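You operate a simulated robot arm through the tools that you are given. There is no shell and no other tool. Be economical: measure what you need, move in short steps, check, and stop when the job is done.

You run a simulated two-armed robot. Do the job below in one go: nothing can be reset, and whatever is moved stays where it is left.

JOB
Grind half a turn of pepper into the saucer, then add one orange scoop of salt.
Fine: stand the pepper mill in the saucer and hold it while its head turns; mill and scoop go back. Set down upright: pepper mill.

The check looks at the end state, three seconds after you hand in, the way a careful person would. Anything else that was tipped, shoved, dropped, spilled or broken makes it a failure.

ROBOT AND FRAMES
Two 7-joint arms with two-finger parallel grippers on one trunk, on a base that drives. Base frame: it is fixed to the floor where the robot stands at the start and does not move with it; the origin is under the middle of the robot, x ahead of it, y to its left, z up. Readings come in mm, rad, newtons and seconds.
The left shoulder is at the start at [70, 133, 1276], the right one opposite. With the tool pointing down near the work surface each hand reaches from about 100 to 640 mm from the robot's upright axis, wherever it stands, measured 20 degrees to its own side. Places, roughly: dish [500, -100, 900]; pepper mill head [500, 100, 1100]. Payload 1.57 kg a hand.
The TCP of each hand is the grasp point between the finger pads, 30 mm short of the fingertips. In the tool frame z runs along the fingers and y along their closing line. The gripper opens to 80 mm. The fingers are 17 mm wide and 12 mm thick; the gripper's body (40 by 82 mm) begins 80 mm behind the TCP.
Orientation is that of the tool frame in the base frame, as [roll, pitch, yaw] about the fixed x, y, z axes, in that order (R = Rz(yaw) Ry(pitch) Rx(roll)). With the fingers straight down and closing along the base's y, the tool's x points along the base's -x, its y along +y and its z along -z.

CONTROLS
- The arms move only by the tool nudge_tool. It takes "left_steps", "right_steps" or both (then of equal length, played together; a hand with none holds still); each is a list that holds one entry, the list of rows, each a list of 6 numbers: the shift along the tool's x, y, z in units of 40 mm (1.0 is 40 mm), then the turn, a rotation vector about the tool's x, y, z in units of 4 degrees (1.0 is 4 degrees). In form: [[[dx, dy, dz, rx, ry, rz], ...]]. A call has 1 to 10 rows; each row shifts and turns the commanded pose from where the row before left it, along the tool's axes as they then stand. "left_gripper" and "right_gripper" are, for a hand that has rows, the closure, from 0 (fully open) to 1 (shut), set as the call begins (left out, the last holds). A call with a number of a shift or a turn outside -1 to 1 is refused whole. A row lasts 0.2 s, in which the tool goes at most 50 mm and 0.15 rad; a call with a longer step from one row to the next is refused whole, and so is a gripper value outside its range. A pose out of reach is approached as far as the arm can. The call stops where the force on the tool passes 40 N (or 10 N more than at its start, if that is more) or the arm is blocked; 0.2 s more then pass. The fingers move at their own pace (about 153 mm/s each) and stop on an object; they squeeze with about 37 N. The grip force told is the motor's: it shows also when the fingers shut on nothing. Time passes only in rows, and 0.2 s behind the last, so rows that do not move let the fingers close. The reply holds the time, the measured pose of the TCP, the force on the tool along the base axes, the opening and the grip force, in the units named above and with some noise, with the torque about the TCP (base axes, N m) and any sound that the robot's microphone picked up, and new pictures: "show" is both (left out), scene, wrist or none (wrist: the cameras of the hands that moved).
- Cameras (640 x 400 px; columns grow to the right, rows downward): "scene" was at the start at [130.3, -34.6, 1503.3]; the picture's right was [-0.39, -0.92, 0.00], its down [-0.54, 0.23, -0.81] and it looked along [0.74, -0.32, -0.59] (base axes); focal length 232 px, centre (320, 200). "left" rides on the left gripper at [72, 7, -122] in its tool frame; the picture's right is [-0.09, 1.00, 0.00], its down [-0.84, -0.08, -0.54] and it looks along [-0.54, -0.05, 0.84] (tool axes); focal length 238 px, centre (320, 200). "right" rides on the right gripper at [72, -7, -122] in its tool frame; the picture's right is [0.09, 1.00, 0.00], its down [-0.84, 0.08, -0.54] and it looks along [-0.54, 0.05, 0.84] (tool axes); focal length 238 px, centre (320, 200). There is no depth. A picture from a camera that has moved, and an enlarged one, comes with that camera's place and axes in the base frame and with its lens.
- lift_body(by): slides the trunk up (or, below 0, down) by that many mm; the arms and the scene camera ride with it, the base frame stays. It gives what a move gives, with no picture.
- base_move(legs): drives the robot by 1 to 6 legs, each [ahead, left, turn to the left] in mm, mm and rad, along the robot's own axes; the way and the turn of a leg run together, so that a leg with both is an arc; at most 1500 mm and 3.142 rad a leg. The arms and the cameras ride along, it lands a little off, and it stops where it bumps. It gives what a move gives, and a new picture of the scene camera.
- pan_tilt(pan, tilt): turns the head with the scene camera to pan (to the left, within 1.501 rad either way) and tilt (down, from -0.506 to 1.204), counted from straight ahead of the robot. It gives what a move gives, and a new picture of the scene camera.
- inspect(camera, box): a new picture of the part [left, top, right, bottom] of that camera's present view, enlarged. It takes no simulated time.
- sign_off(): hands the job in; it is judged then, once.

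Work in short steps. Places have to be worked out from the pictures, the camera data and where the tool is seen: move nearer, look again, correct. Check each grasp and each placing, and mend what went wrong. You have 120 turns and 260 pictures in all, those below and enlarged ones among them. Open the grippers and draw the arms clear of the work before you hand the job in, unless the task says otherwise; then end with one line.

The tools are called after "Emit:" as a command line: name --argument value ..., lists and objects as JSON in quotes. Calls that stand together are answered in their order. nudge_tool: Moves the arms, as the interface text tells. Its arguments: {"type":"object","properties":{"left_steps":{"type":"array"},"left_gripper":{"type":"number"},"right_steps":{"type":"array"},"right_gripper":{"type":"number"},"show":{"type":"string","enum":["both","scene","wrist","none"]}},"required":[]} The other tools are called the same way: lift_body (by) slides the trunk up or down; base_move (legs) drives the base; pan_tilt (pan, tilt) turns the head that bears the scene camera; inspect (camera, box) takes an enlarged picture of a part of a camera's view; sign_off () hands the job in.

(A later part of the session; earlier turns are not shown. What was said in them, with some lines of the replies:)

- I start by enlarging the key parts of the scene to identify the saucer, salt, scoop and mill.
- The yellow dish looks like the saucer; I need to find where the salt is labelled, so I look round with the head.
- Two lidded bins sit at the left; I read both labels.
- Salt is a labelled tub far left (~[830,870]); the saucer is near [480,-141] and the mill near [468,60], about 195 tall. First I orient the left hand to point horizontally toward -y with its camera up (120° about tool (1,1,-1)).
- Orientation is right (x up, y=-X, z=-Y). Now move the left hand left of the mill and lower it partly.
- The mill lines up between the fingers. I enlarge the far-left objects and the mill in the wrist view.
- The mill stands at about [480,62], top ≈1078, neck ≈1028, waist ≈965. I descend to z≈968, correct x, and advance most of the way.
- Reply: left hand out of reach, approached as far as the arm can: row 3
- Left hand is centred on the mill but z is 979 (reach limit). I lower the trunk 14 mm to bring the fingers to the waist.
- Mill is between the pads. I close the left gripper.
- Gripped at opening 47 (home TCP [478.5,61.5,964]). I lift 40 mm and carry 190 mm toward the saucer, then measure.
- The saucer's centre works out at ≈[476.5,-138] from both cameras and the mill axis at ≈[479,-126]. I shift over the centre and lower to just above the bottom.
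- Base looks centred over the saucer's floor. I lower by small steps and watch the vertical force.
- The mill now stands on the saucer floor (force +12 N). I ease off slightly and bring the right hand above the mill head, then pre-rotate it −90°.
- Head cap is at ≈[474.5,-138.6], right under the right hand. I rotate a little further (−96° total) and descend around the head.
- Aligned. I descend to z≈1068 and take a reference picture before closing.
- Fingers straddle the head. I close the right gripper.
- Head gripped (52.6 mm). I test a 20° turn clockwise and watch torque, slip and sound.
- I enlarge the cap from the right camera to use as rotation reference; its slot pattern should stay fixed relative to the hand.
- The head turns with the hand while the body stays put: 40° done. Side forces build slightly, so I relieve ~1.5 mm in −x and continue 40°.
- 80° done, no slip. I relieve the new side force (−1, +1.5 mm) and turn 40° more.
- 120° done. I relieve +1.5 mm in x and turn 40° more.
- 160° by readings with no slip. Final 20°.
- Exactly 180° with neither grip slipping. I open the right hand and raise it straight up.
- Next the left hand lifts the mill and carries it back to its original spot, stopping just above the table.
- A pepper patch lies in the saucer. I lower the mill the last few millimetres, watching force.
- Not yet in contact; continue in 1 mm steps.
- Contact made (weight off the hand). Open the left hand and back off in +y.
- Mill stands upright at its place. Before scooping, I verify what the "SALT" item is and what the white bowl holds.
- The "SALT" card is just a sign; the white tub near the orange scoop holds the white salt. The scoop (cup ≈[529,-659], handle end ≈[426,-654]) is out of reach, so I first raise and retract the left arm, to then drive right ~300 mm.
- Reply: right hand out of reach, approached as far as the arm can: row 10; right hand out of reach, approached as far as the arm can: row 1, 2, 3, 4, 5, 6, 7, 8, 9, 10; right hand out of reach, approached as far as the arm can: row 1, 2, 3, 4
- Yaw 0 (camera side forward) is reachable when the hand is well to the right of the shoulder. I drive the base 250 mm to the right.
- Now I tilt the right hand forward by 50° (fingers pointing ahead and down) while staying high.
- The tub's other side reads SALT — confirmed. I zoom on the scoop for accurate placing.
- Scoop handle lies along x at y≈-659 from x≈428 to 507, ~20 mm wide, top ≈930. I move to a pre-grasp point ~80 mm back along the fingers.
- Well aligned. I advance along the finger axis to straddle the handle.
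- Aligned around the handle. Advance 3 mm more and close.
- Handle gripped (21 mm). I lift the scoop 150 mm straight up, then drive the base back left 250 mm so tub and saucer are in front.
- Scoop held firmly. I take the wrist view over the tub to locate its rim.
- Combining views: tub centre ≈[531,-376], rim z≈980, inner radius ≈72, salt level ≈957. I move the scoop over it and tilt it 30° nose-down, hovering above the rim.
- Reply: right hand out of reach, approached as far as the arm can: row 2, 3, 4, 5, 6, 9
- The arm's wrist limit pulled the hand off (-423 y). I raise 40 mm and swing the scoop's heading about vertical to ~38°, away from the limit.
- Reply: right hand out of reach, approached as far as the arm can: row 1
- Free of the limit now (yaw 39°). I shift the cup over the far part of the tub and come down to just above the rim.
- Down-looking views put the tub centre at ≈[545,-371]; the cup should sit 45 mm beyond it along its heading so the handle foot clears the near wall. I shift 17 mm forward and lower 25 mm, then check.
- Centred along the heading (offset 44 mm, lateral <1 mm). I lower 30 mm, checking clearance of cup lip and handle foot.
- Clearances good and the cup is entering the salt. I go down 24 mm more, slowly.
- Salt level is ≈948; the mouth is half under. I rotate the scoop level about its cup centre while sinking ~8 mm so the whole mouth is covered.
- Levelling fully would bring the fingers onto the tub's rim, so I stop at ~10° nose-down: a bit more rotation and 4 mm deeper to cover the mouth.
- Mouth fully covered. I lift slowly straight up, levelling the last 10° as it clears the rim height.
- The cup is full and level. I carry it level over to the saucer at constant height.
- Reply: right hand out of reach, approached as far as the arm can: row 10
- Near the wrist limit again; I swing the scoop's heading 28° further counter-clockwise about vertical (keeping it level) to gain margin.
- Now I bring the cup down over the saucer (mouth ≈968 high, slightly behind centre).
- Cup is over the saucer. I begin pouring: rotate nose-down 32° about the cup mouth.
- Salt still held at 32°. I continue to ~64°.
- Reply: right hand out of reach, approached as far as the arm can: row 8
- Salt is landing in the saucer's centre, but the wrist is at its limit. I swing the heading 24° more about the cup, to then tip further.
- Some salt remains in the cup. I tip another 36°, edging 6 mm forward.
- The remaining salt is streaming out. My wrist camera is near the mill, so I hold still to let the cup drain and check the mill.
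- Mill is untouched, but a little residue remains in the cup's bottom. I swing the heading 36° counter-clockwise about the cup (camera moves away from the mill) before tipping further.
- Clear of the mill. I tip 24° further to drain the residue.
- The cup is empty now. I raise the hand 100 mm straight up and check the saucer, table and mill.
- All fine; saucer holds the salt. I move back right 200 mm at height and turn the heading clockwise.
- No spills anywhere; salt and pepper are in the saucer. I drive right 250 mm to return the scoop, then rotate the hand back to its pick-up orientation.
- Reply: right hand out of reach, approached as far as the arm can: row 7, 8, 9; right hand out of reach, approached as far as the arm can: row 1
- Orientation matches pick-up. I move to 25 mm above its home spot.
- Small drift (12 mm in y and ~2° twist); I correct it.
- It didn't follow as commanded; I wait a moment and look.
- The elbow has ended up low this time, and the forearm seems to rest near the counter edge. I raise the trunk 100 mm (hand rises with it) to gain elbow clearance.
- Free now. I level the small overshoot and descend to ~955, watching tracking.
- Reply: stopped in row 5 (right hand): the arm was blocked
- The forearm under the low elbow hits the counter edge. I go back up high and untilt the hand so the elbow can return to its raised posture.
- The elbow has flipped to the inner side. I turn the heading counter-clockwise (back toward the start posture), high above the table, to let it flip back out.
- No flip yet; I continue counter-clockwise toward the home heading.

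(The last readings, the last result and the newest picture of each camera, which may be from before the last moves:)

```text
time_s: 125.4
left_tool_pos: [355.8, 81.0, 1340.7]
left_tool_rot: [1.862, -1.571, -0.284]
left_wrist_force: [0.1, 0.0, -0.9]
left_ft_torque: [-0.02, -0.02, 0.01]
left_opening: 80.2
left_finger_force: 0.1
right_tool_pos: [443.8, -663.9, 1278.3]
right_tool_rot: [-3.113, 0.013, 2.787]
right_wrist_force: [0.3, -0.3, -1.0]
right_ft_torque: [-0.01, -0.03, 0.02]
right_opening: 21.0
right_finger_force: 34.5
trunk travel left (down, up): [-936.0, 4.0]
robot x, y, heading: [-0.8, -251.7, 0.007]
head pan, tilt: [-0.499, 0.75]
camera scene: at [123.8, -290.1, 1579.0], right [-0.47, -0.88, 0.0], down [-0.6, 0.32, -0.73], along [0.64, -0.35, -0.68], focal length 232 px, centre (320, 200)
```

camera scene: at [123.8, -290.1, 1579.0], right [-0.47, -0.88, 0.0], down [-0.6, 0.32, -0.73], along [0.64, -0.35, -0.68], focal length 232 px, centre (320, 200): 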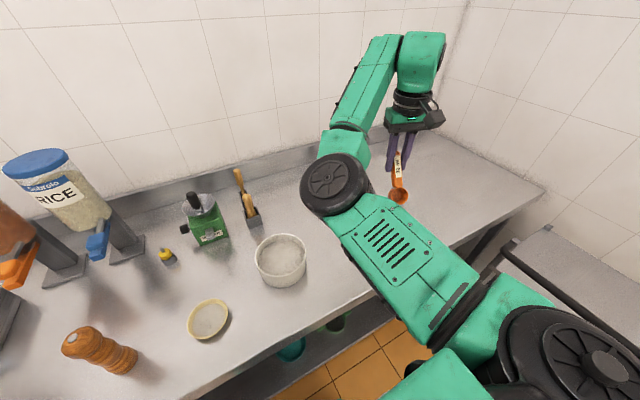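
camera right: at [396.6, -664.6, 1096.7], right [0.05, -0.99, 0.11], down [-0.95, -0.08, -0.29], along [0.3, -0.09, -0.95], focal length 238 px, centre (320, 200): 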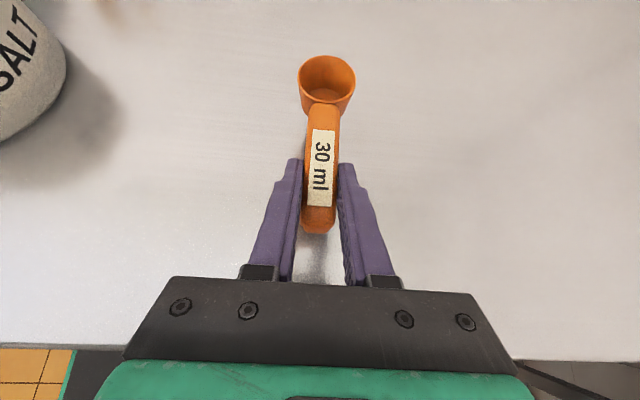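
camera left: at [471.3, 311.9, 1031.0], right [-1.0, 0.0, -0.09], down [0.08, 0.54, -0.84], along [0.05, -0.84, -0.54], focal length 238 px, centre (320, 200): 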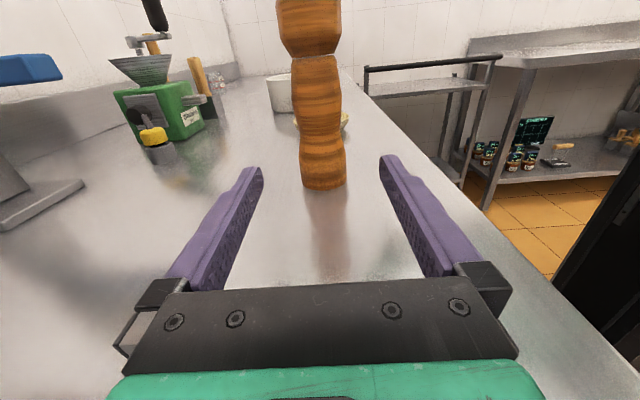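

Still the inner-elbow posture, but it has ample wrist range. I'll use it from farther back instead, where the arm is straighter and the elbow high: turn the heading back to 0.

Emit:
nudge_tool --right_steps '[[[0, 0, 0, 0, 0, 1], [0, 0, 0, 0, 0, 1], [0, 0, 0, 0, 0, 1], [0, 0, 0, 0, 0, 1], [0, 0, 0, 0, 0, 1], [0, 0, 0, 0, 0, 1], [0, 0, 0, 0, 0, 1], [0, 0, 0, 0, 0, 1], [0, 0, 0, 0, 0, 1], [0, 0, 0, 0, 0, 1]]]' --show "none"

Emit:
nudge_tool --right_steps '[[[0, 0, 0, 0, 0, 1], [0, 0, 0, 0, 0, 1], [0, 0, 0, 0, 0, 1], [0, 0, 0, 0, 0, 1], [0, 0, 0, 0, 0, 1], [0, 0, 0, 0, 0, 1], [0, 0, 0, 0, 0, 1], [0, 0, 0, 0, 0, 1], [0, 0, 0, 0, 0, 1], [0, 0, 0, 0, 0, 1]]]' --show "none"

Emit:
nudge_tool --right_steps '[[[0, 0, 0, 0, 0, 1], [0, 0, 0, 0, 0, 1], [0, 0, 0, 0, 0, 1], [0, 0, 0, 0, 0, 1], [0, 0, 0, 0, 0, 1], [0, 0, 0, 0, 0, 1], [0, 0, 0, 0, 0, 1], [0, 0, 0, 0, 0, 1], [0, 0, 0, 0, 0, 1], [0, 0, 0, 0, 0, 1]]]' --show "none"

Emit:
nudge_tool --right_steps '[[[0, 0, 0, 0, 0, 1], [0, 0, 0, 0, 0, 1], [0, 0, 0, 0, 0, 1], [0, 0, 0, 0, 0, 1], [0, 0, 0, 0, 0, 1], [0, 0, 0, 0, 0, 1], [0, 0, 0, 0, 0, 1], [0, 0, 0, 0, 0, 1], [0, 0, 0, 0, 0, 1], [0, 0, 0, 0, 0, 1]]]' --show "none"

Emit:
base_move --legs '[[-150, 0, 0]]'

```text
time_s: 127.6
left_tool_pos: [357.2, 79.9, 1341.4]
left_tool_rot: [1.868, -1.57, -0.287]
left_wrist_force: [0.4, 0.0, 1.4]
left_ft_torque: [-0.04, -0.02, 0.0]
left_opening: 80.0
left_finger_force: 0.0
right_tool_pos: [445.0, -665.0, 1279.4]
right_tool_rot: [-3.125, 0.03, 2.088]
right_wrist_force: [0.2, -0.3, -0.5]
right_ft_torque: [0.03, -0.01, -0.01]
right_opening: 20.7
right_finger_force: 34.4
trunk travel left (down, up): [-936.0, 4.0]
robot x, y, heading: [-1.7, -251.4, 0.009]
head pan, tilt: [-0.499, 0.75]
```

```text
time_s: 129.8
left_tool_pos: [356.2, 81.4, 1340.8]
left_tool_rot: [1.551, -1.571, 0.026]
left_wrist_force: [0.2, 1.1, -0.6]
left_ft_torque: [-0.01, -0.03, 0.03]
left_opening: 79.7
left_finger_force: 0.1
right_tool_pos: [443.6, -664.2, 1279.6]
right_tool_rot: [3.134, 0.034, 1.388]
right_wrist_force: [-0.6, -0.9, -0.2]
right_ft_torque: [-0.02, 0.0, -0.01]
right_opening: 21.1
right_finger_force: 34.7
trunk travel left (down, up): [-936.0, 4.0]
robot x, y, heading: [0.8, -249.3, 0.007]
head pan, tilt: [-0.499, 0.75]
```

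```text
time_s: 132.0
left_tool_pos: [357.1, 81.7, 1340.0]
left_tool_rot: [1.463, -1.571, 0.114]
left_wrist_force: [0.0, 0.5, -0.6]
left_ft_torque: [0.01, 0.0, 0.0]
left_opening: 79.9
left_finger_force: 0.0
right_tool_pos: [444.5, -664.0, 1279.0]
right_tool_rot: [3.114, 0.02, 0.69]
right_wrist_force: [1.2, 0.5, -0.6]
right_ft_torque: [-0.01, 0.0, -0.02]
right_opening: 21.3
right_finger_force: 34.7
trunk travel left (down, up): [-936.0, 4.0]
robot x, y, heading: [0.1, -248.9, 0.008]
head pan, tilt: [-0.499, 0.75]
```

```text
time_s: 134.2
left_tool_pos: [356.7, 81.5, 1341.3]
left_tool_rot: [-1.536, -1.57, 3.113]
left_wrist_force: [-0.1, -0.8, -0.1]
left_ft_torque: [0.01, -0.03, 0.03]
left_opening: 79.9
left_finger_force: 0.1
right_tool_pos: [444.8, -664.1, 1279.3]
right_tool_rot: [3.11, -0.002, -0.009]
right_wrist_force: [0.5, 0.5, 0.3]
right_ft_torque: [0.0, 0.03, 0.02]
right_opening: 21.2
right_finger_force: 34.5
trunk travel left (down, up): [-936.0, 4.0]
robot x, y, heading: [1.5, -251.0, 0.004]
head pan, tilt: [-0.499, 0.75]
```

```text
time_s: 135.6
left_tool_pos: [207.5, 78.7, 1339.5]
left_tool_rot: [1.586, -1.569, -0.01]
left_wrist_force: [0.2, -0.1, -0.1]
left_ft_torque: [-0.03, 0.0, -0.05]
left_opening: 79.9
left_finger_force: 0.0
right_tool_pos: [292.8, -665.7, 1277.5]
right_tool_rot: [3.107, 0.001, -0.008]
right_wrist_force: [-0.5, 0.4, -1.1]
right_ft_torque: [0.02, 0.01, 0.03]
right_opening: 21.1
right_finger_force: 34.4
trunk travel left (down, up): [-936.0, 4.0]
robot x, y, heading: [-157.5, -252.3, 0.004]
head pan, tilt: [-0.499, 0.75]
camera scene: at [-25.1, -291.4, 1578.6], right [-0.47, -0.88, 0.0], down [-0.6, 0.32, -0.73], along [0.64, -0.35, -0.68], focal length 232 px, centre (320, 200)
```

scene: 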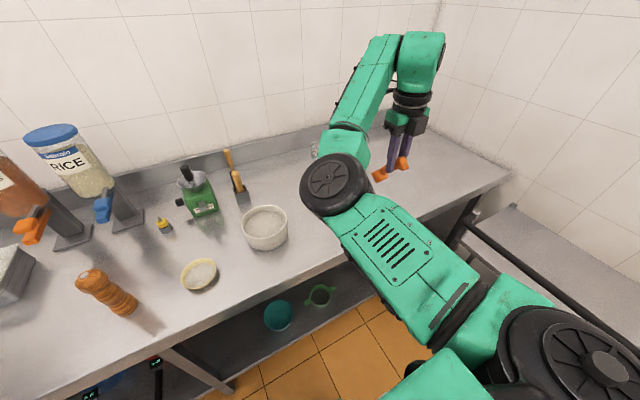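

Now tilt forward 50° again with the small roll fix, then look at the elbow.

Emit:
nudge_tool --right_steps '[[[0.5, 0, 0, 0.54, 0, -0.14], [0.8, 0, 0, 0, 0, 0], [0.8, 0, 0, 0, 0, 0], [0, 0, 0, 0, 1, 0], [0, 0, 0, 0, 1, 0], [0, 0, 0, 0, 1, 0], [0, 0, 0, 0, 1, 0], [0, 0, 0, 0, 1, 0], [0, 0, 0, 0, 1, 0], [0, 0, 0, 0, 1, 0]]]' --show "none"

Emit:
nudge_tool --right_steps '[[[0, 0, 0, 0, 1, 0], [0, 0, 0, 0, 1, 0], [0, 0, 0, 0, 1, 0], [0, 0, 0, 0, 1, 0], [0, 0, 0, 0, 1, 0], [0, 0, 0, 0, 0.5, 0]]]' --show "both"

```text
time_s: 137.8
left_tool_pos: [203.4, 78.8, 1341.0]
left_tool_rot: [-1.319, -1.57, 2.895]
left_wrist_force: [0.6, -0.4, 0.1]
left_ft_torque: [0.01, 0.01, 0.01]
left_opening: 80.0
left_finger_force: 0.0
right_tool_pos: [373.8, -666.8, 1277.4]
right_tool_rot: [-3.136, -0.49, -0.003]
right_wrist_force: [0.1, -0.4, 0.0]
right_ft_torque: [-0.01, 0.03, -0.03]
right_opening: 21.0
right_finger_force: 34.6
trunk travel left (down, up): [-936.0, 4.0]
robot x, y, heading: [-151.0, -251.0, 0.01]
head pan, tilt: [-0.499, 0.75]
```

```text
time_s: 139.2
left_tool_pos: [203.9, 79.0, 1340.5]
left_tool_rot: [1.502, -1.57, 0.074]
left_wrist_force: [-0.5, -0.2, 0.2]
left_ft_torque: [0.0, 0.01, 0.01]
left_opening: 80.2
left_finger_force: 0.1
right_tool_pos: [374.3, -665.4, 1279.5]
right_tool_rot: [-3.135, -0.874, -0.004]
right_wrist_force: [-1.4, -0.7, -0.7]
right_ft_torque: [0.02, 0.03, 0.02]
right_opening: 21.0
right_finger_force: 34.1
trunk travel left (down, up): [-936.0, 4.0]
robot x, y, heading: [-149.4, -249.7, 0.001]
head pan, tilt: [-0.499, 0.75]
camera scene: at [-29.6, -291.3, 1579.0], right [-0.47, -0.88, 0.0], down [-0.6, 0.32, -0.73], along [0.64, -0.35, -0.68], focal length 232 px, centre (320, 200)
camera right: at [326.7, -659.5, 1412.9], right [0.06, -1.0, 0.07], down [-0.95, -0.08, -0.29], along [0.3, -0.05, -0.95], focal length 238 px, centre (320, 200)
```

scene: 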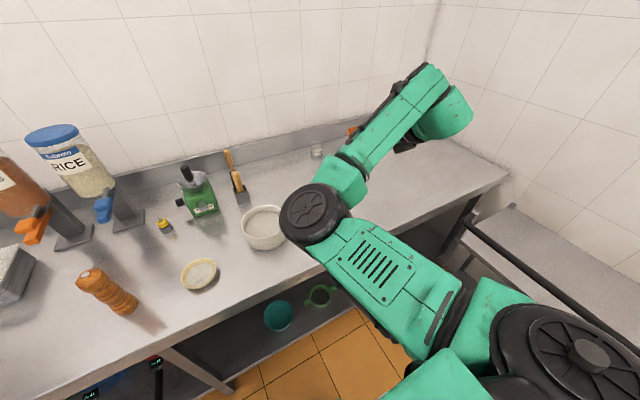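
right: 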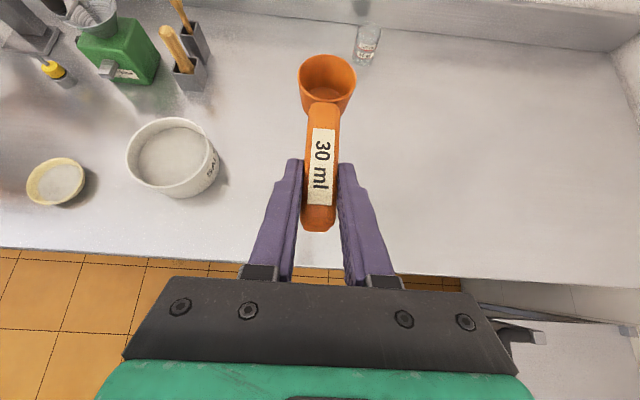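

I extend forward and down toward the spot, stopping 70 mm above home height.

Emit:
nudge_tool --right_steps '[[[-0.521, -0.026, 0.735, 0, 0, 0], [-0.521, -0.026, 0.735, 0, 0, 0], [-0.521, -0.026, 0.735, 0, 0, 0], [-0.521, -0.026, 0.735, 0, 0, 0], [-0.521, -0.026, 0.735, 0, 0, 0], [-0.521, -0.026, 0.735, 0, 0, 0], [-0.521, -0.026, 0.735, 0, 0, 0], [-0.521, -0.026, 0.735, 0, 0, 0]]]' --show "both"

```text
time_s: 141.0
left_tool_pos: [203.8, 77.7, 1340.7]
left_tool_rot: [2.407, -1.57, -0.83]
left_wrist_force: [-0.4, -0.4, 0.4]
left_ft_torque: [-0.01, 0.02, -0.01]
left_opening: 80.0
left_finger_force: 0.0
right_tool_pos: [449.0, -658.9, 999.6]
right_tool_rot: [-3.134, -0.876, -0.005]
right_wrist_force: [-0.7, 0.3, -0.9]
right_ft_torque: [-0.02, 0.0, 0.03]
right_opening: 21.1
right_finger_force: 34.1
trunk travel left (down, up): [-936.0, 4.0]
robot x, y, heading: [-153.1, -249.5, 0.005]
head pan, tilt: [-0.499, 0.75]
camera scene: at [-28.7, -292.6, 1578.9], right [-0.47, -0.88, 0.0], down [-0.6, 0.32, -0.73], along [0.64, -0.35, -0.68], focal length 232 px, centre (320, 200)
camera right: at [402.0, -651.6, 1133.1], right [0.06, -1.0, 0.07], down [-0.95, -0.08, -0.29], along [0.3, -0.05, -0.95], focal length 238 px, centre (320, 200)
```

scene: 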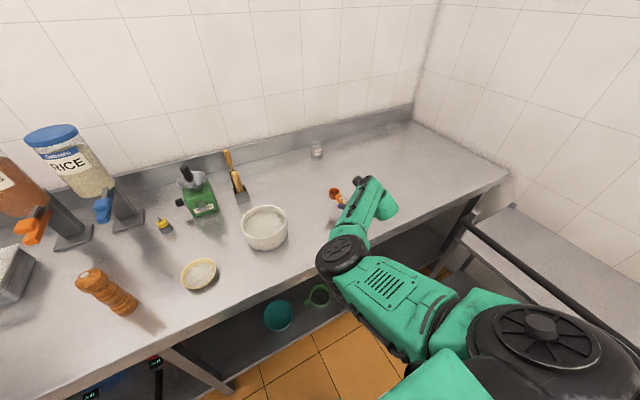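
right: 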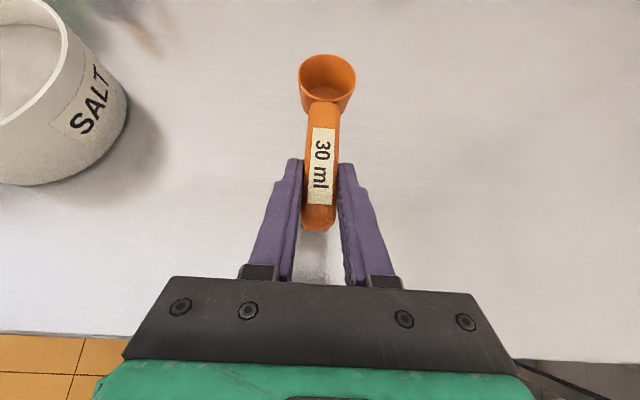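

Tracking well. I descend another 58 mm.

Emit:
nudge_tool --right_steps '[[[-0.37, -0.02, 0.31, 0, 0, 0], [-0.37, -0.02, 0.31, 0, 0, 0], [-0.37, -0.02, 0.31, 0, 0, 0]]]' --show "scene"

```text
time_s: 141.8
left_tool_pos: [203.6, 78.3, 1341.1]
left_tool_rot: [2.553, -1.57, -0.978]
left_wrist_force: [-1.3, -0.3, 0.2]
left_ft_torque: [0.0, -0.02, 0.01]
left_opening: 80.2
left_finger_force: 0.0
right_tool_pos: [447.4, -654.6, 942.4]
right_tool_rot: [-3.135, -0.875, -0.004]
right_wrist_force: [-0.6, 0.5, -0.4]
right_ft_torque: [-0.02, 0.01, 0.02]
right_opening: 21.0
right_finger_force: 34.5
trunk travel left (down, up): [-936.0, 4.0]
robot x, y, heading: [-155.0, -255.8, 0.004]
head pan, tilt: [-0.499, 0.75]
camera scene: at [-29.4, -291.9, 1579.0], right [-0.47, -0.88, 0.0], down [-0.6, 0.32, -0.73], along [0.64, -0.35, -0.68], focal length 232 px, centre (320, 200)
```

scene: 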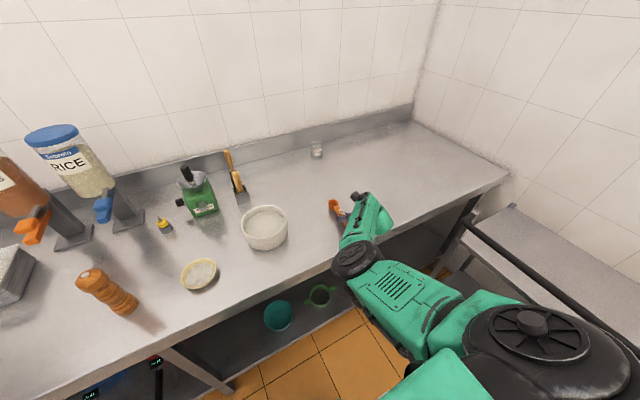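

12 mm to go. I lower in small steps watching the force.

Emit:
nudge_tool --right_steps '[[[-0.077, 0.03, 0.064, 0, 0, 0], [-0.077, 0, 0.064, 0, 0, 0]]]' --show "none"

Emit:
nudge_tool --right_steps '[[[-0.038, 0, 0.032, 0, 0, 0]]]' --show "none"

Emit:
nudge_tool --right_steps '[[[-0.029, 0, 0.024, 0, 0, 0]]]' --show "wrist"

```text
time_s: 142.4
left_tool_pos: [204.5, 79.7, 1341.2]
left_tool_rot: [2.374, -1.571, -0.799]
left_wrist_force: [1.1, 0.8, -1.1]
left_ft_torque: [-0.01, 0.03, -0.02]
left_opening: 79.7
left_finger_force: 0.0
right_tool_pos: [448.2, -656.7, 933.0]
right_tool_rot: [-3.136, -0.873, -0.003]
right_wrist_force: [-0.1, -0.8, -0.9]
right_ft_torque: [0.01, 0.03, 0.01]
right_opening: 21.0
right_finger_force: 34.2
trunk travel left (down, up): [-936.0, 4.0]
robot x, y, heading: [-153.8, -252.0, 0.006]
head pan, tilt: [-0.499, 0.75]
```

```text
time_s: 142.8
left_tool_pos: [204.7, 78.5, 1341.3]
left_tool_rot: [1.747, -1.571, -0.171]
left_wrist_force: [0.0, 0.6, 0.1]
left_ft_torque: [0.03, -0.01, 0.01]
left_opening: 79.9
left_finger_force: 0.0
right_tool_pos: [447.8, -655.5, 932.4]
right_tool_rot: [-3.136, -0.876, -0.003]
right_wrist_force: [-0.3, -0.1, 0.0]
right_ft_torque: [0.01, 0.0, 0.03]
right_opening: 21.2
right_finger_force: 34.8
trunk travel left (down, up): [-936.0, 4.0]
robot x, y, heading: [-153.4, -252.6, 0.005]
head pan, tilt: [-0.499, 0.75]
```

```text
time_s: 143.2
left_tool_pos: [204.1, 79.2, 1340.6]
left_tool_rot: [1.405, -1.57, 0.172]
left_wrist_force: [0.1, 0.1, -0.2]
left_ft_torque: [0.01, -0.02, -0.01]
left_opening: 79.9
left_finger_force: 0.2
right_tool_pos: [447.2, -656.8, 930.3]
right_tool_rot: [-3.134, -0.873, -0.004]
right_wrist_force: [0.3, 0.7, -0.2]
right_ft_torque: [-0.04, 0.02, -0.01]
right_opening: 21.2
right_finger_force: 34.5
trunk travel left (down, up): [-936.0, 4.0]
robot x, y, heading: [-153.6, -254.1, 0.008]
head pan, tilt: [-0.499, 0.75]
camera right: at [400.4, -649.5, 1064.1], right [0.06, -1.0, 0.07], down [-0.95, -0.08, -0.29], along [0.3, -0.05, -0.95], focal length 238 px, centre (320, 200)
```

right: 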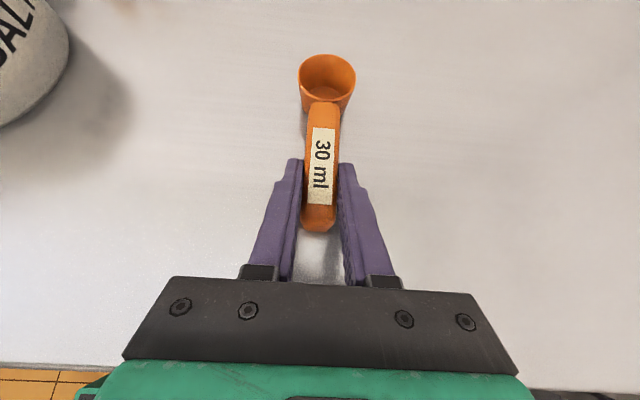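

Back at the pick-up pose with no contact force yet. One more ~1.5 mm.

Emit:
nudge_tool --right_steps '[[[-0.029, 0, 0.024, 0, 0, 0]]]' --show "none"

Emit:
inspect --camera "scene" --box '[310, 180, 400, 240]'

```text
time_s: 143.6
left_tool_pos: [204.7, 79.7, 1340.4]
left_tool_rot: [2.613, -1.57, -1.037]
left_wrist_force: [0.8, 0.0, 0.6]
left_ft_torque: [0.01, 0.03, 0.0]
left_opening: 79.8
left_finger_force: 0.1
right_tool_pos: [448.5, -657.0, 930.0]
right_tool_rot: [-3.139, -0.875, -0.002]
right_wrist_force: [0.8, -0.1, 2.0]
right_ft_torque: [0.03, -0.23, -0.03]
right_opening: 20.9
right_finger_force: 34.3
trunk travel left (down, up): [-936.0, 4.0]
robot x, y, heading: [-154.3, -254.3, 0.007]
head pan, tilt: [-0.499, 0.75]
```

```text
6.67 times, centred on (355, 210) of scene
camera zoom: at [-30.2, -290.8, 1579.1], right [-0.47, -0.88, 0.0], down [-0.6, 0.32, -0.73], along [0.64, -0.35, -0.68], focal length 1549 px, centre (87, 133)
```

zoom: 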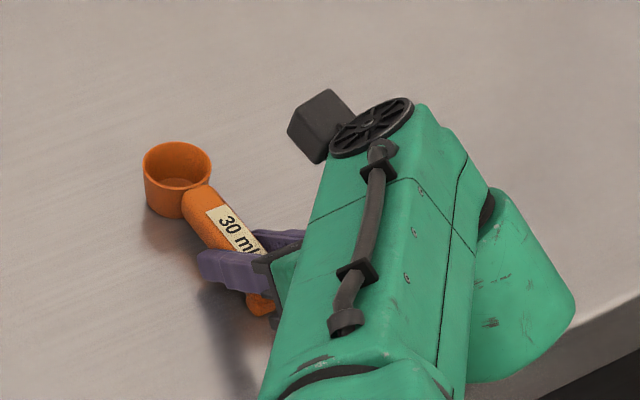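

Contact felt (2 N). I open the fingers and withdraw back along the finger axis.

Emit:
nudge_tool --right_steps '[[[0, 0, 0, 0, 0, 0], [0, 0, 0, 0, 0, 0], [0, 0, 0, 0, 0, 0], [0, 0, -0.4, 0, 0, 0], [0, 0, -0.6, 0, 0, 0], [0, 0, -0.6, 0, 0, 0], [0, 0, -0.6, 0, 0, 0]]]' --right_gripper 0 --show "both"

```text
time_s: 145.2
left_tool_pos: [204.1, 80.2, 1341.6]
left_tool_rot: [-0.827, -1.57, 2.401]
left_wrist_force: [-0.3, 0.0, 0.0]
left_ft_torque: [0.0, 0.01, 0.03]
left_opening: 80.2
left_finger_force: 0.1
right_tool_pos: [377.9, -655.3, 986.5]
right_tool_rot: [-3.137, -0.873, -0.004]
right_wrist_force: [0.1, 0.8, 0.1]
right_ft_torque: [-0.01, 0.03, -0.03]
right_opening: 79.7
right_finger_force: 0.1
trunk travel left (down, up): [-936.0, 4.0]
robot x, y, heading: [-153.9, -251.9, 0.009]
head pan, tilt: [-0.499, 0.75]
camera scene: at [-30.4, -290.8, 1579.1], right [-0.47, -0.88, 0.0], down [-0.6, 0.32, -0.73], along [0.64, -0.35, -0.68], focal length 232 px, centre (320, 200)
camera right: at [330.9, -647.9, 1120.8], right [0.06, -1.0, 0.07], down [-0.95, -0.08, -0.29], along [0.3, -0.05, -0.95], focal length 238 px, centre (320, 200)
```

scene: 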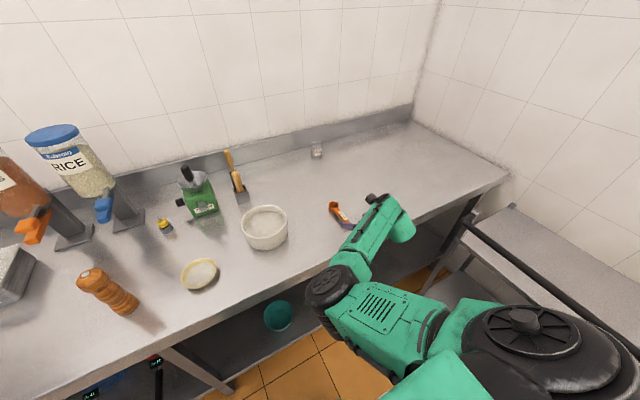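
right: 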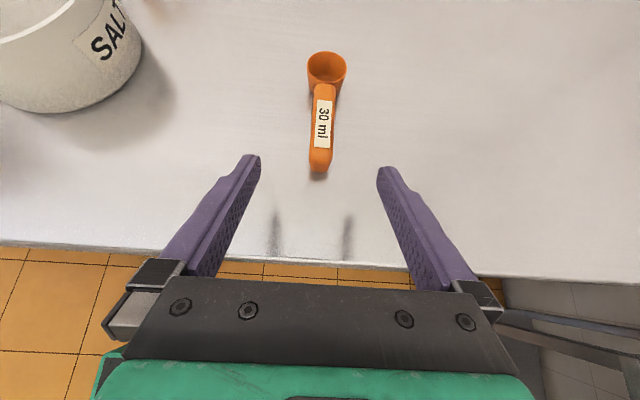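

Scoop is back in place. I raise the right hand clear, and inspect the whole scene.

Emit:
nudge_tool --right_steps '[[[0.6, 0, -0.7, 0, 0, 0], [0.6, 0, -0.7, 0, 0, 0], [0.6, 0, -0.7, 0, 0, 0], [0.6, 0, -0.7, 0, 0, 0], [0.6, 0, -0.7, 0, 0, 0], [0.6, 0, -0.6, 0, 0, 0]]]' --show "scene"

Emit:
pan_tilt --pan -0.1 --tilt 0.6

Emit:
inspect --camera "scene" --box '[140, 150, 440, 330]'

```text
time_s: 146.6
left_tool_pos: [203.7, 79.6, 1341.1]
left_tool_rot: [-0.223, -1.571, 1.799]
left_wrist_force: [0.3, 0.0, -0.1]
left_ft_torque: [-0.01, -0.02, 0.01]
left_opening: 80.0
left_finger_force: 0.1
right_tool_pos: [348.7, -656.1, 1202.0]
right_tool_rot: [-3.137, -0.871, -0.006]
right_wrist_force: [-0.7, 0.0, -0.9]
right_ft_torque: [-0.02, -0.01, -0.01]
right_opening: 79.9
right_finger_force: 0.1
trunk travel left (down, up): [-936.0, 4.0]
robot x, y, heading: [-152.3, -251.5, 0.005]
head pan, tilt: [-0.499, 0.75]
camera scene: at [-29.9, -291.1, 1579.0], right [-0.47, -0.88, 0.0], down [-0.6, 0.32, -0.73], along [0.64, -0.35, -0.68], focal length 232 px, centre (320, 200)
```

scene: 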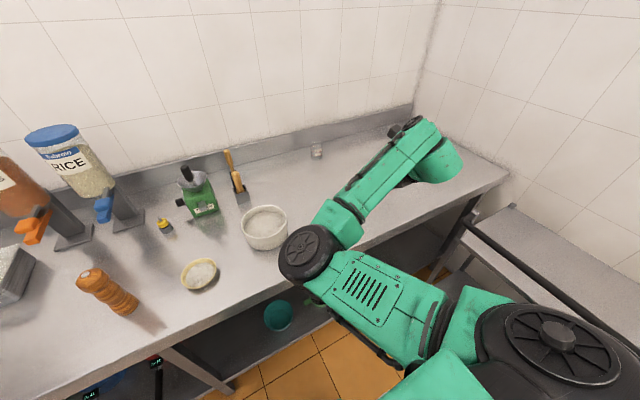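

```text
time_s: 147.5
left_tool_pos: [204.0, 78.9, 1341.4]
left_tool_rot: [-1.697, -1.57, -3.009]
left_wrist_force: [0.3, -1.0, 0.3]
left_ft_torque: [0.0, 0.01, 0.01]
left_opening: 79.9
left_finger_force: 0.0
right_tool_pos: [348.1, -657.8, 1201.4]
right_tool_rot: [-3.136, -0.874, -0.002]
right_wrist_force: [-0.3, 0.6, -1.0]
right_ft_torque: [0.04, 0.02, 0.03]
right_opening: 79.8
right_finger_force: 0.1
trunk travel left (down, up): [-936.0, 4.0]
robot x, y, heading: [-154.6, -251.3, 0.007]
head pan, tilt: [-0.099, 0.6]
camera scene: at [-14.5, -260.4, 1591.9], right [-0.1, -1.0, 0.0], down [-0.56, 0.05, -0.82], along [0.82, -0.08, -0.57], focal length 232 px, centre (320, 200)
```

scene: 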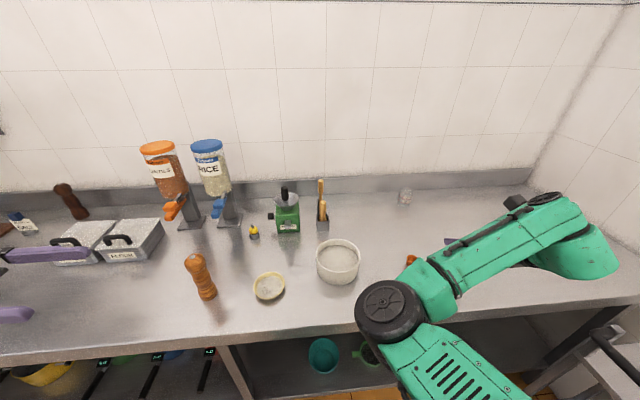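

```text
2.13 times, centred on (290, 240) of scene
camera zoom: at [-14.5, -260.4, 1591.9], right [-0.1, -1.0, 0.0], down [-0.56, 0.05, -0.82], along [0.82, -0.08, -0.57], focal length 496 px, centre (384, 115)
```

zoom: 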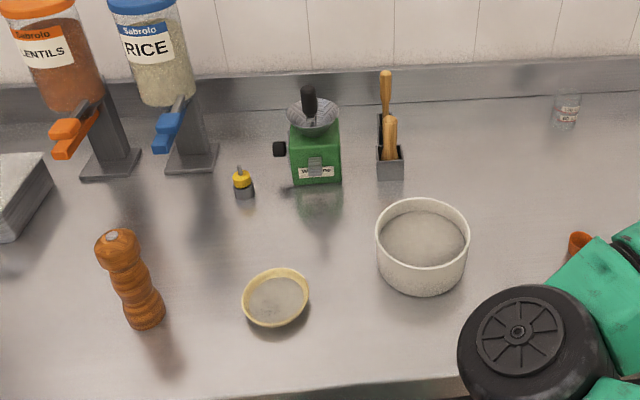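

Everything stands in place. I back the base off 150 mm so both arms are clear of the work, and check the scoop once more.

Emit:
base_move --legs '[[-150, 0, 0]]'

Emit:
inspect --camera "right" --box '[160, 0, 480, 200]'

Emit:
inspect --camera "scene" --box '[160, 160, 480, 340]'

```text
time_s: 148.8
left_tool_pos: [62.3, 78.1, 1340.3]
left_tool_rot: [1.534, -1.567, 0.04]
left_wrist_force: [-0.7, 0.5, 0.3]
left_ft_torque: [0.02, -0.01, -0.02]
left_opening: 79.8
left_finger_force: 0.1
right_tool_pos: [204.3, -657.1, 1199.8]
right_tool_rot: [-3.136, -0.872, -0.006]
right_wrist_force: [1.4, 0.6, 0.5]
right_ft_torque: [-0.01, 0.0, 0.02]
right_opening: 79.8
right_finger_force: 0.1
trunk travel left (down, up): [-936.0, 4.0]
robot x, y, heading: [-300.0, -253.6, 0.004]
head pan, tilt: [-0.099, 0.6]
camera scene: at [-157.3, -261.0, 1591.5], right [-0.1, -1.0, 0.0], down [-0.56, 0.05, -0.82], along [0.82, -0.08, -0.57], focal length 232 px, centre (320, 200)
```

scene: 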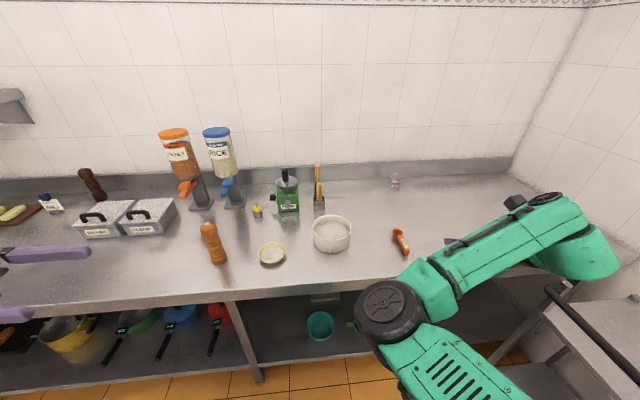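

```text
2.00 times, centred on (320, 100) of right
camera zoom: at [156.7, -651.1, 1333.7], right [0.06, -1.0, 0.07], down [-0.95, -0.07, -0.29], along [0.3, -0.05, -0.95], focal length 477 px, centre (320, 400)
```

zoom: 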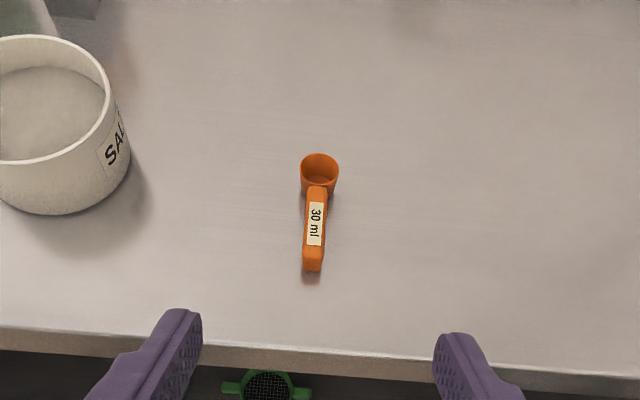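

```text
2.00 times, centred on (320, 250) of scene
camera zoom: at [-157.3, -261.0, 1591.5], right [-0.1, -1.0, 0.0], down [-0.56, 0.05, -0.82], along [0.82, -0.08, -0.57], focal length 465 px, centre (320, 100)
```

zoom: 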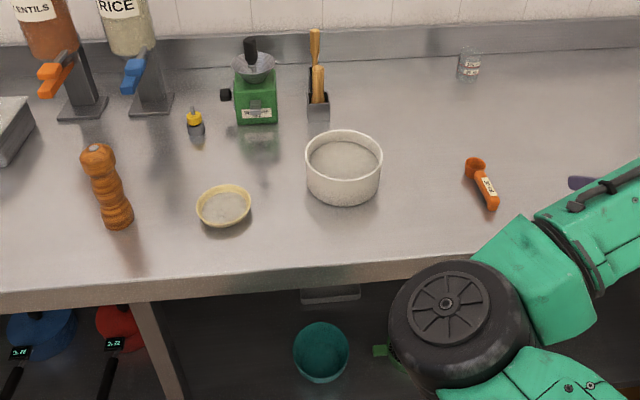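

The saucer holds the pepper and salt, the mill is upright in its place, the scoop is back, and nothing else looks disturbed. Both grippers are open and the arms are clear, so I hand in.

Emit:
sign_off

```text
The job is handed in.
```

I ground half a turn of pepper (180°) into the saucer, added one full 30 ml orange scoop of salt, and put the mill (upright) and the scoop back where they were. The last pictures show no spills and nothing else disturbed.
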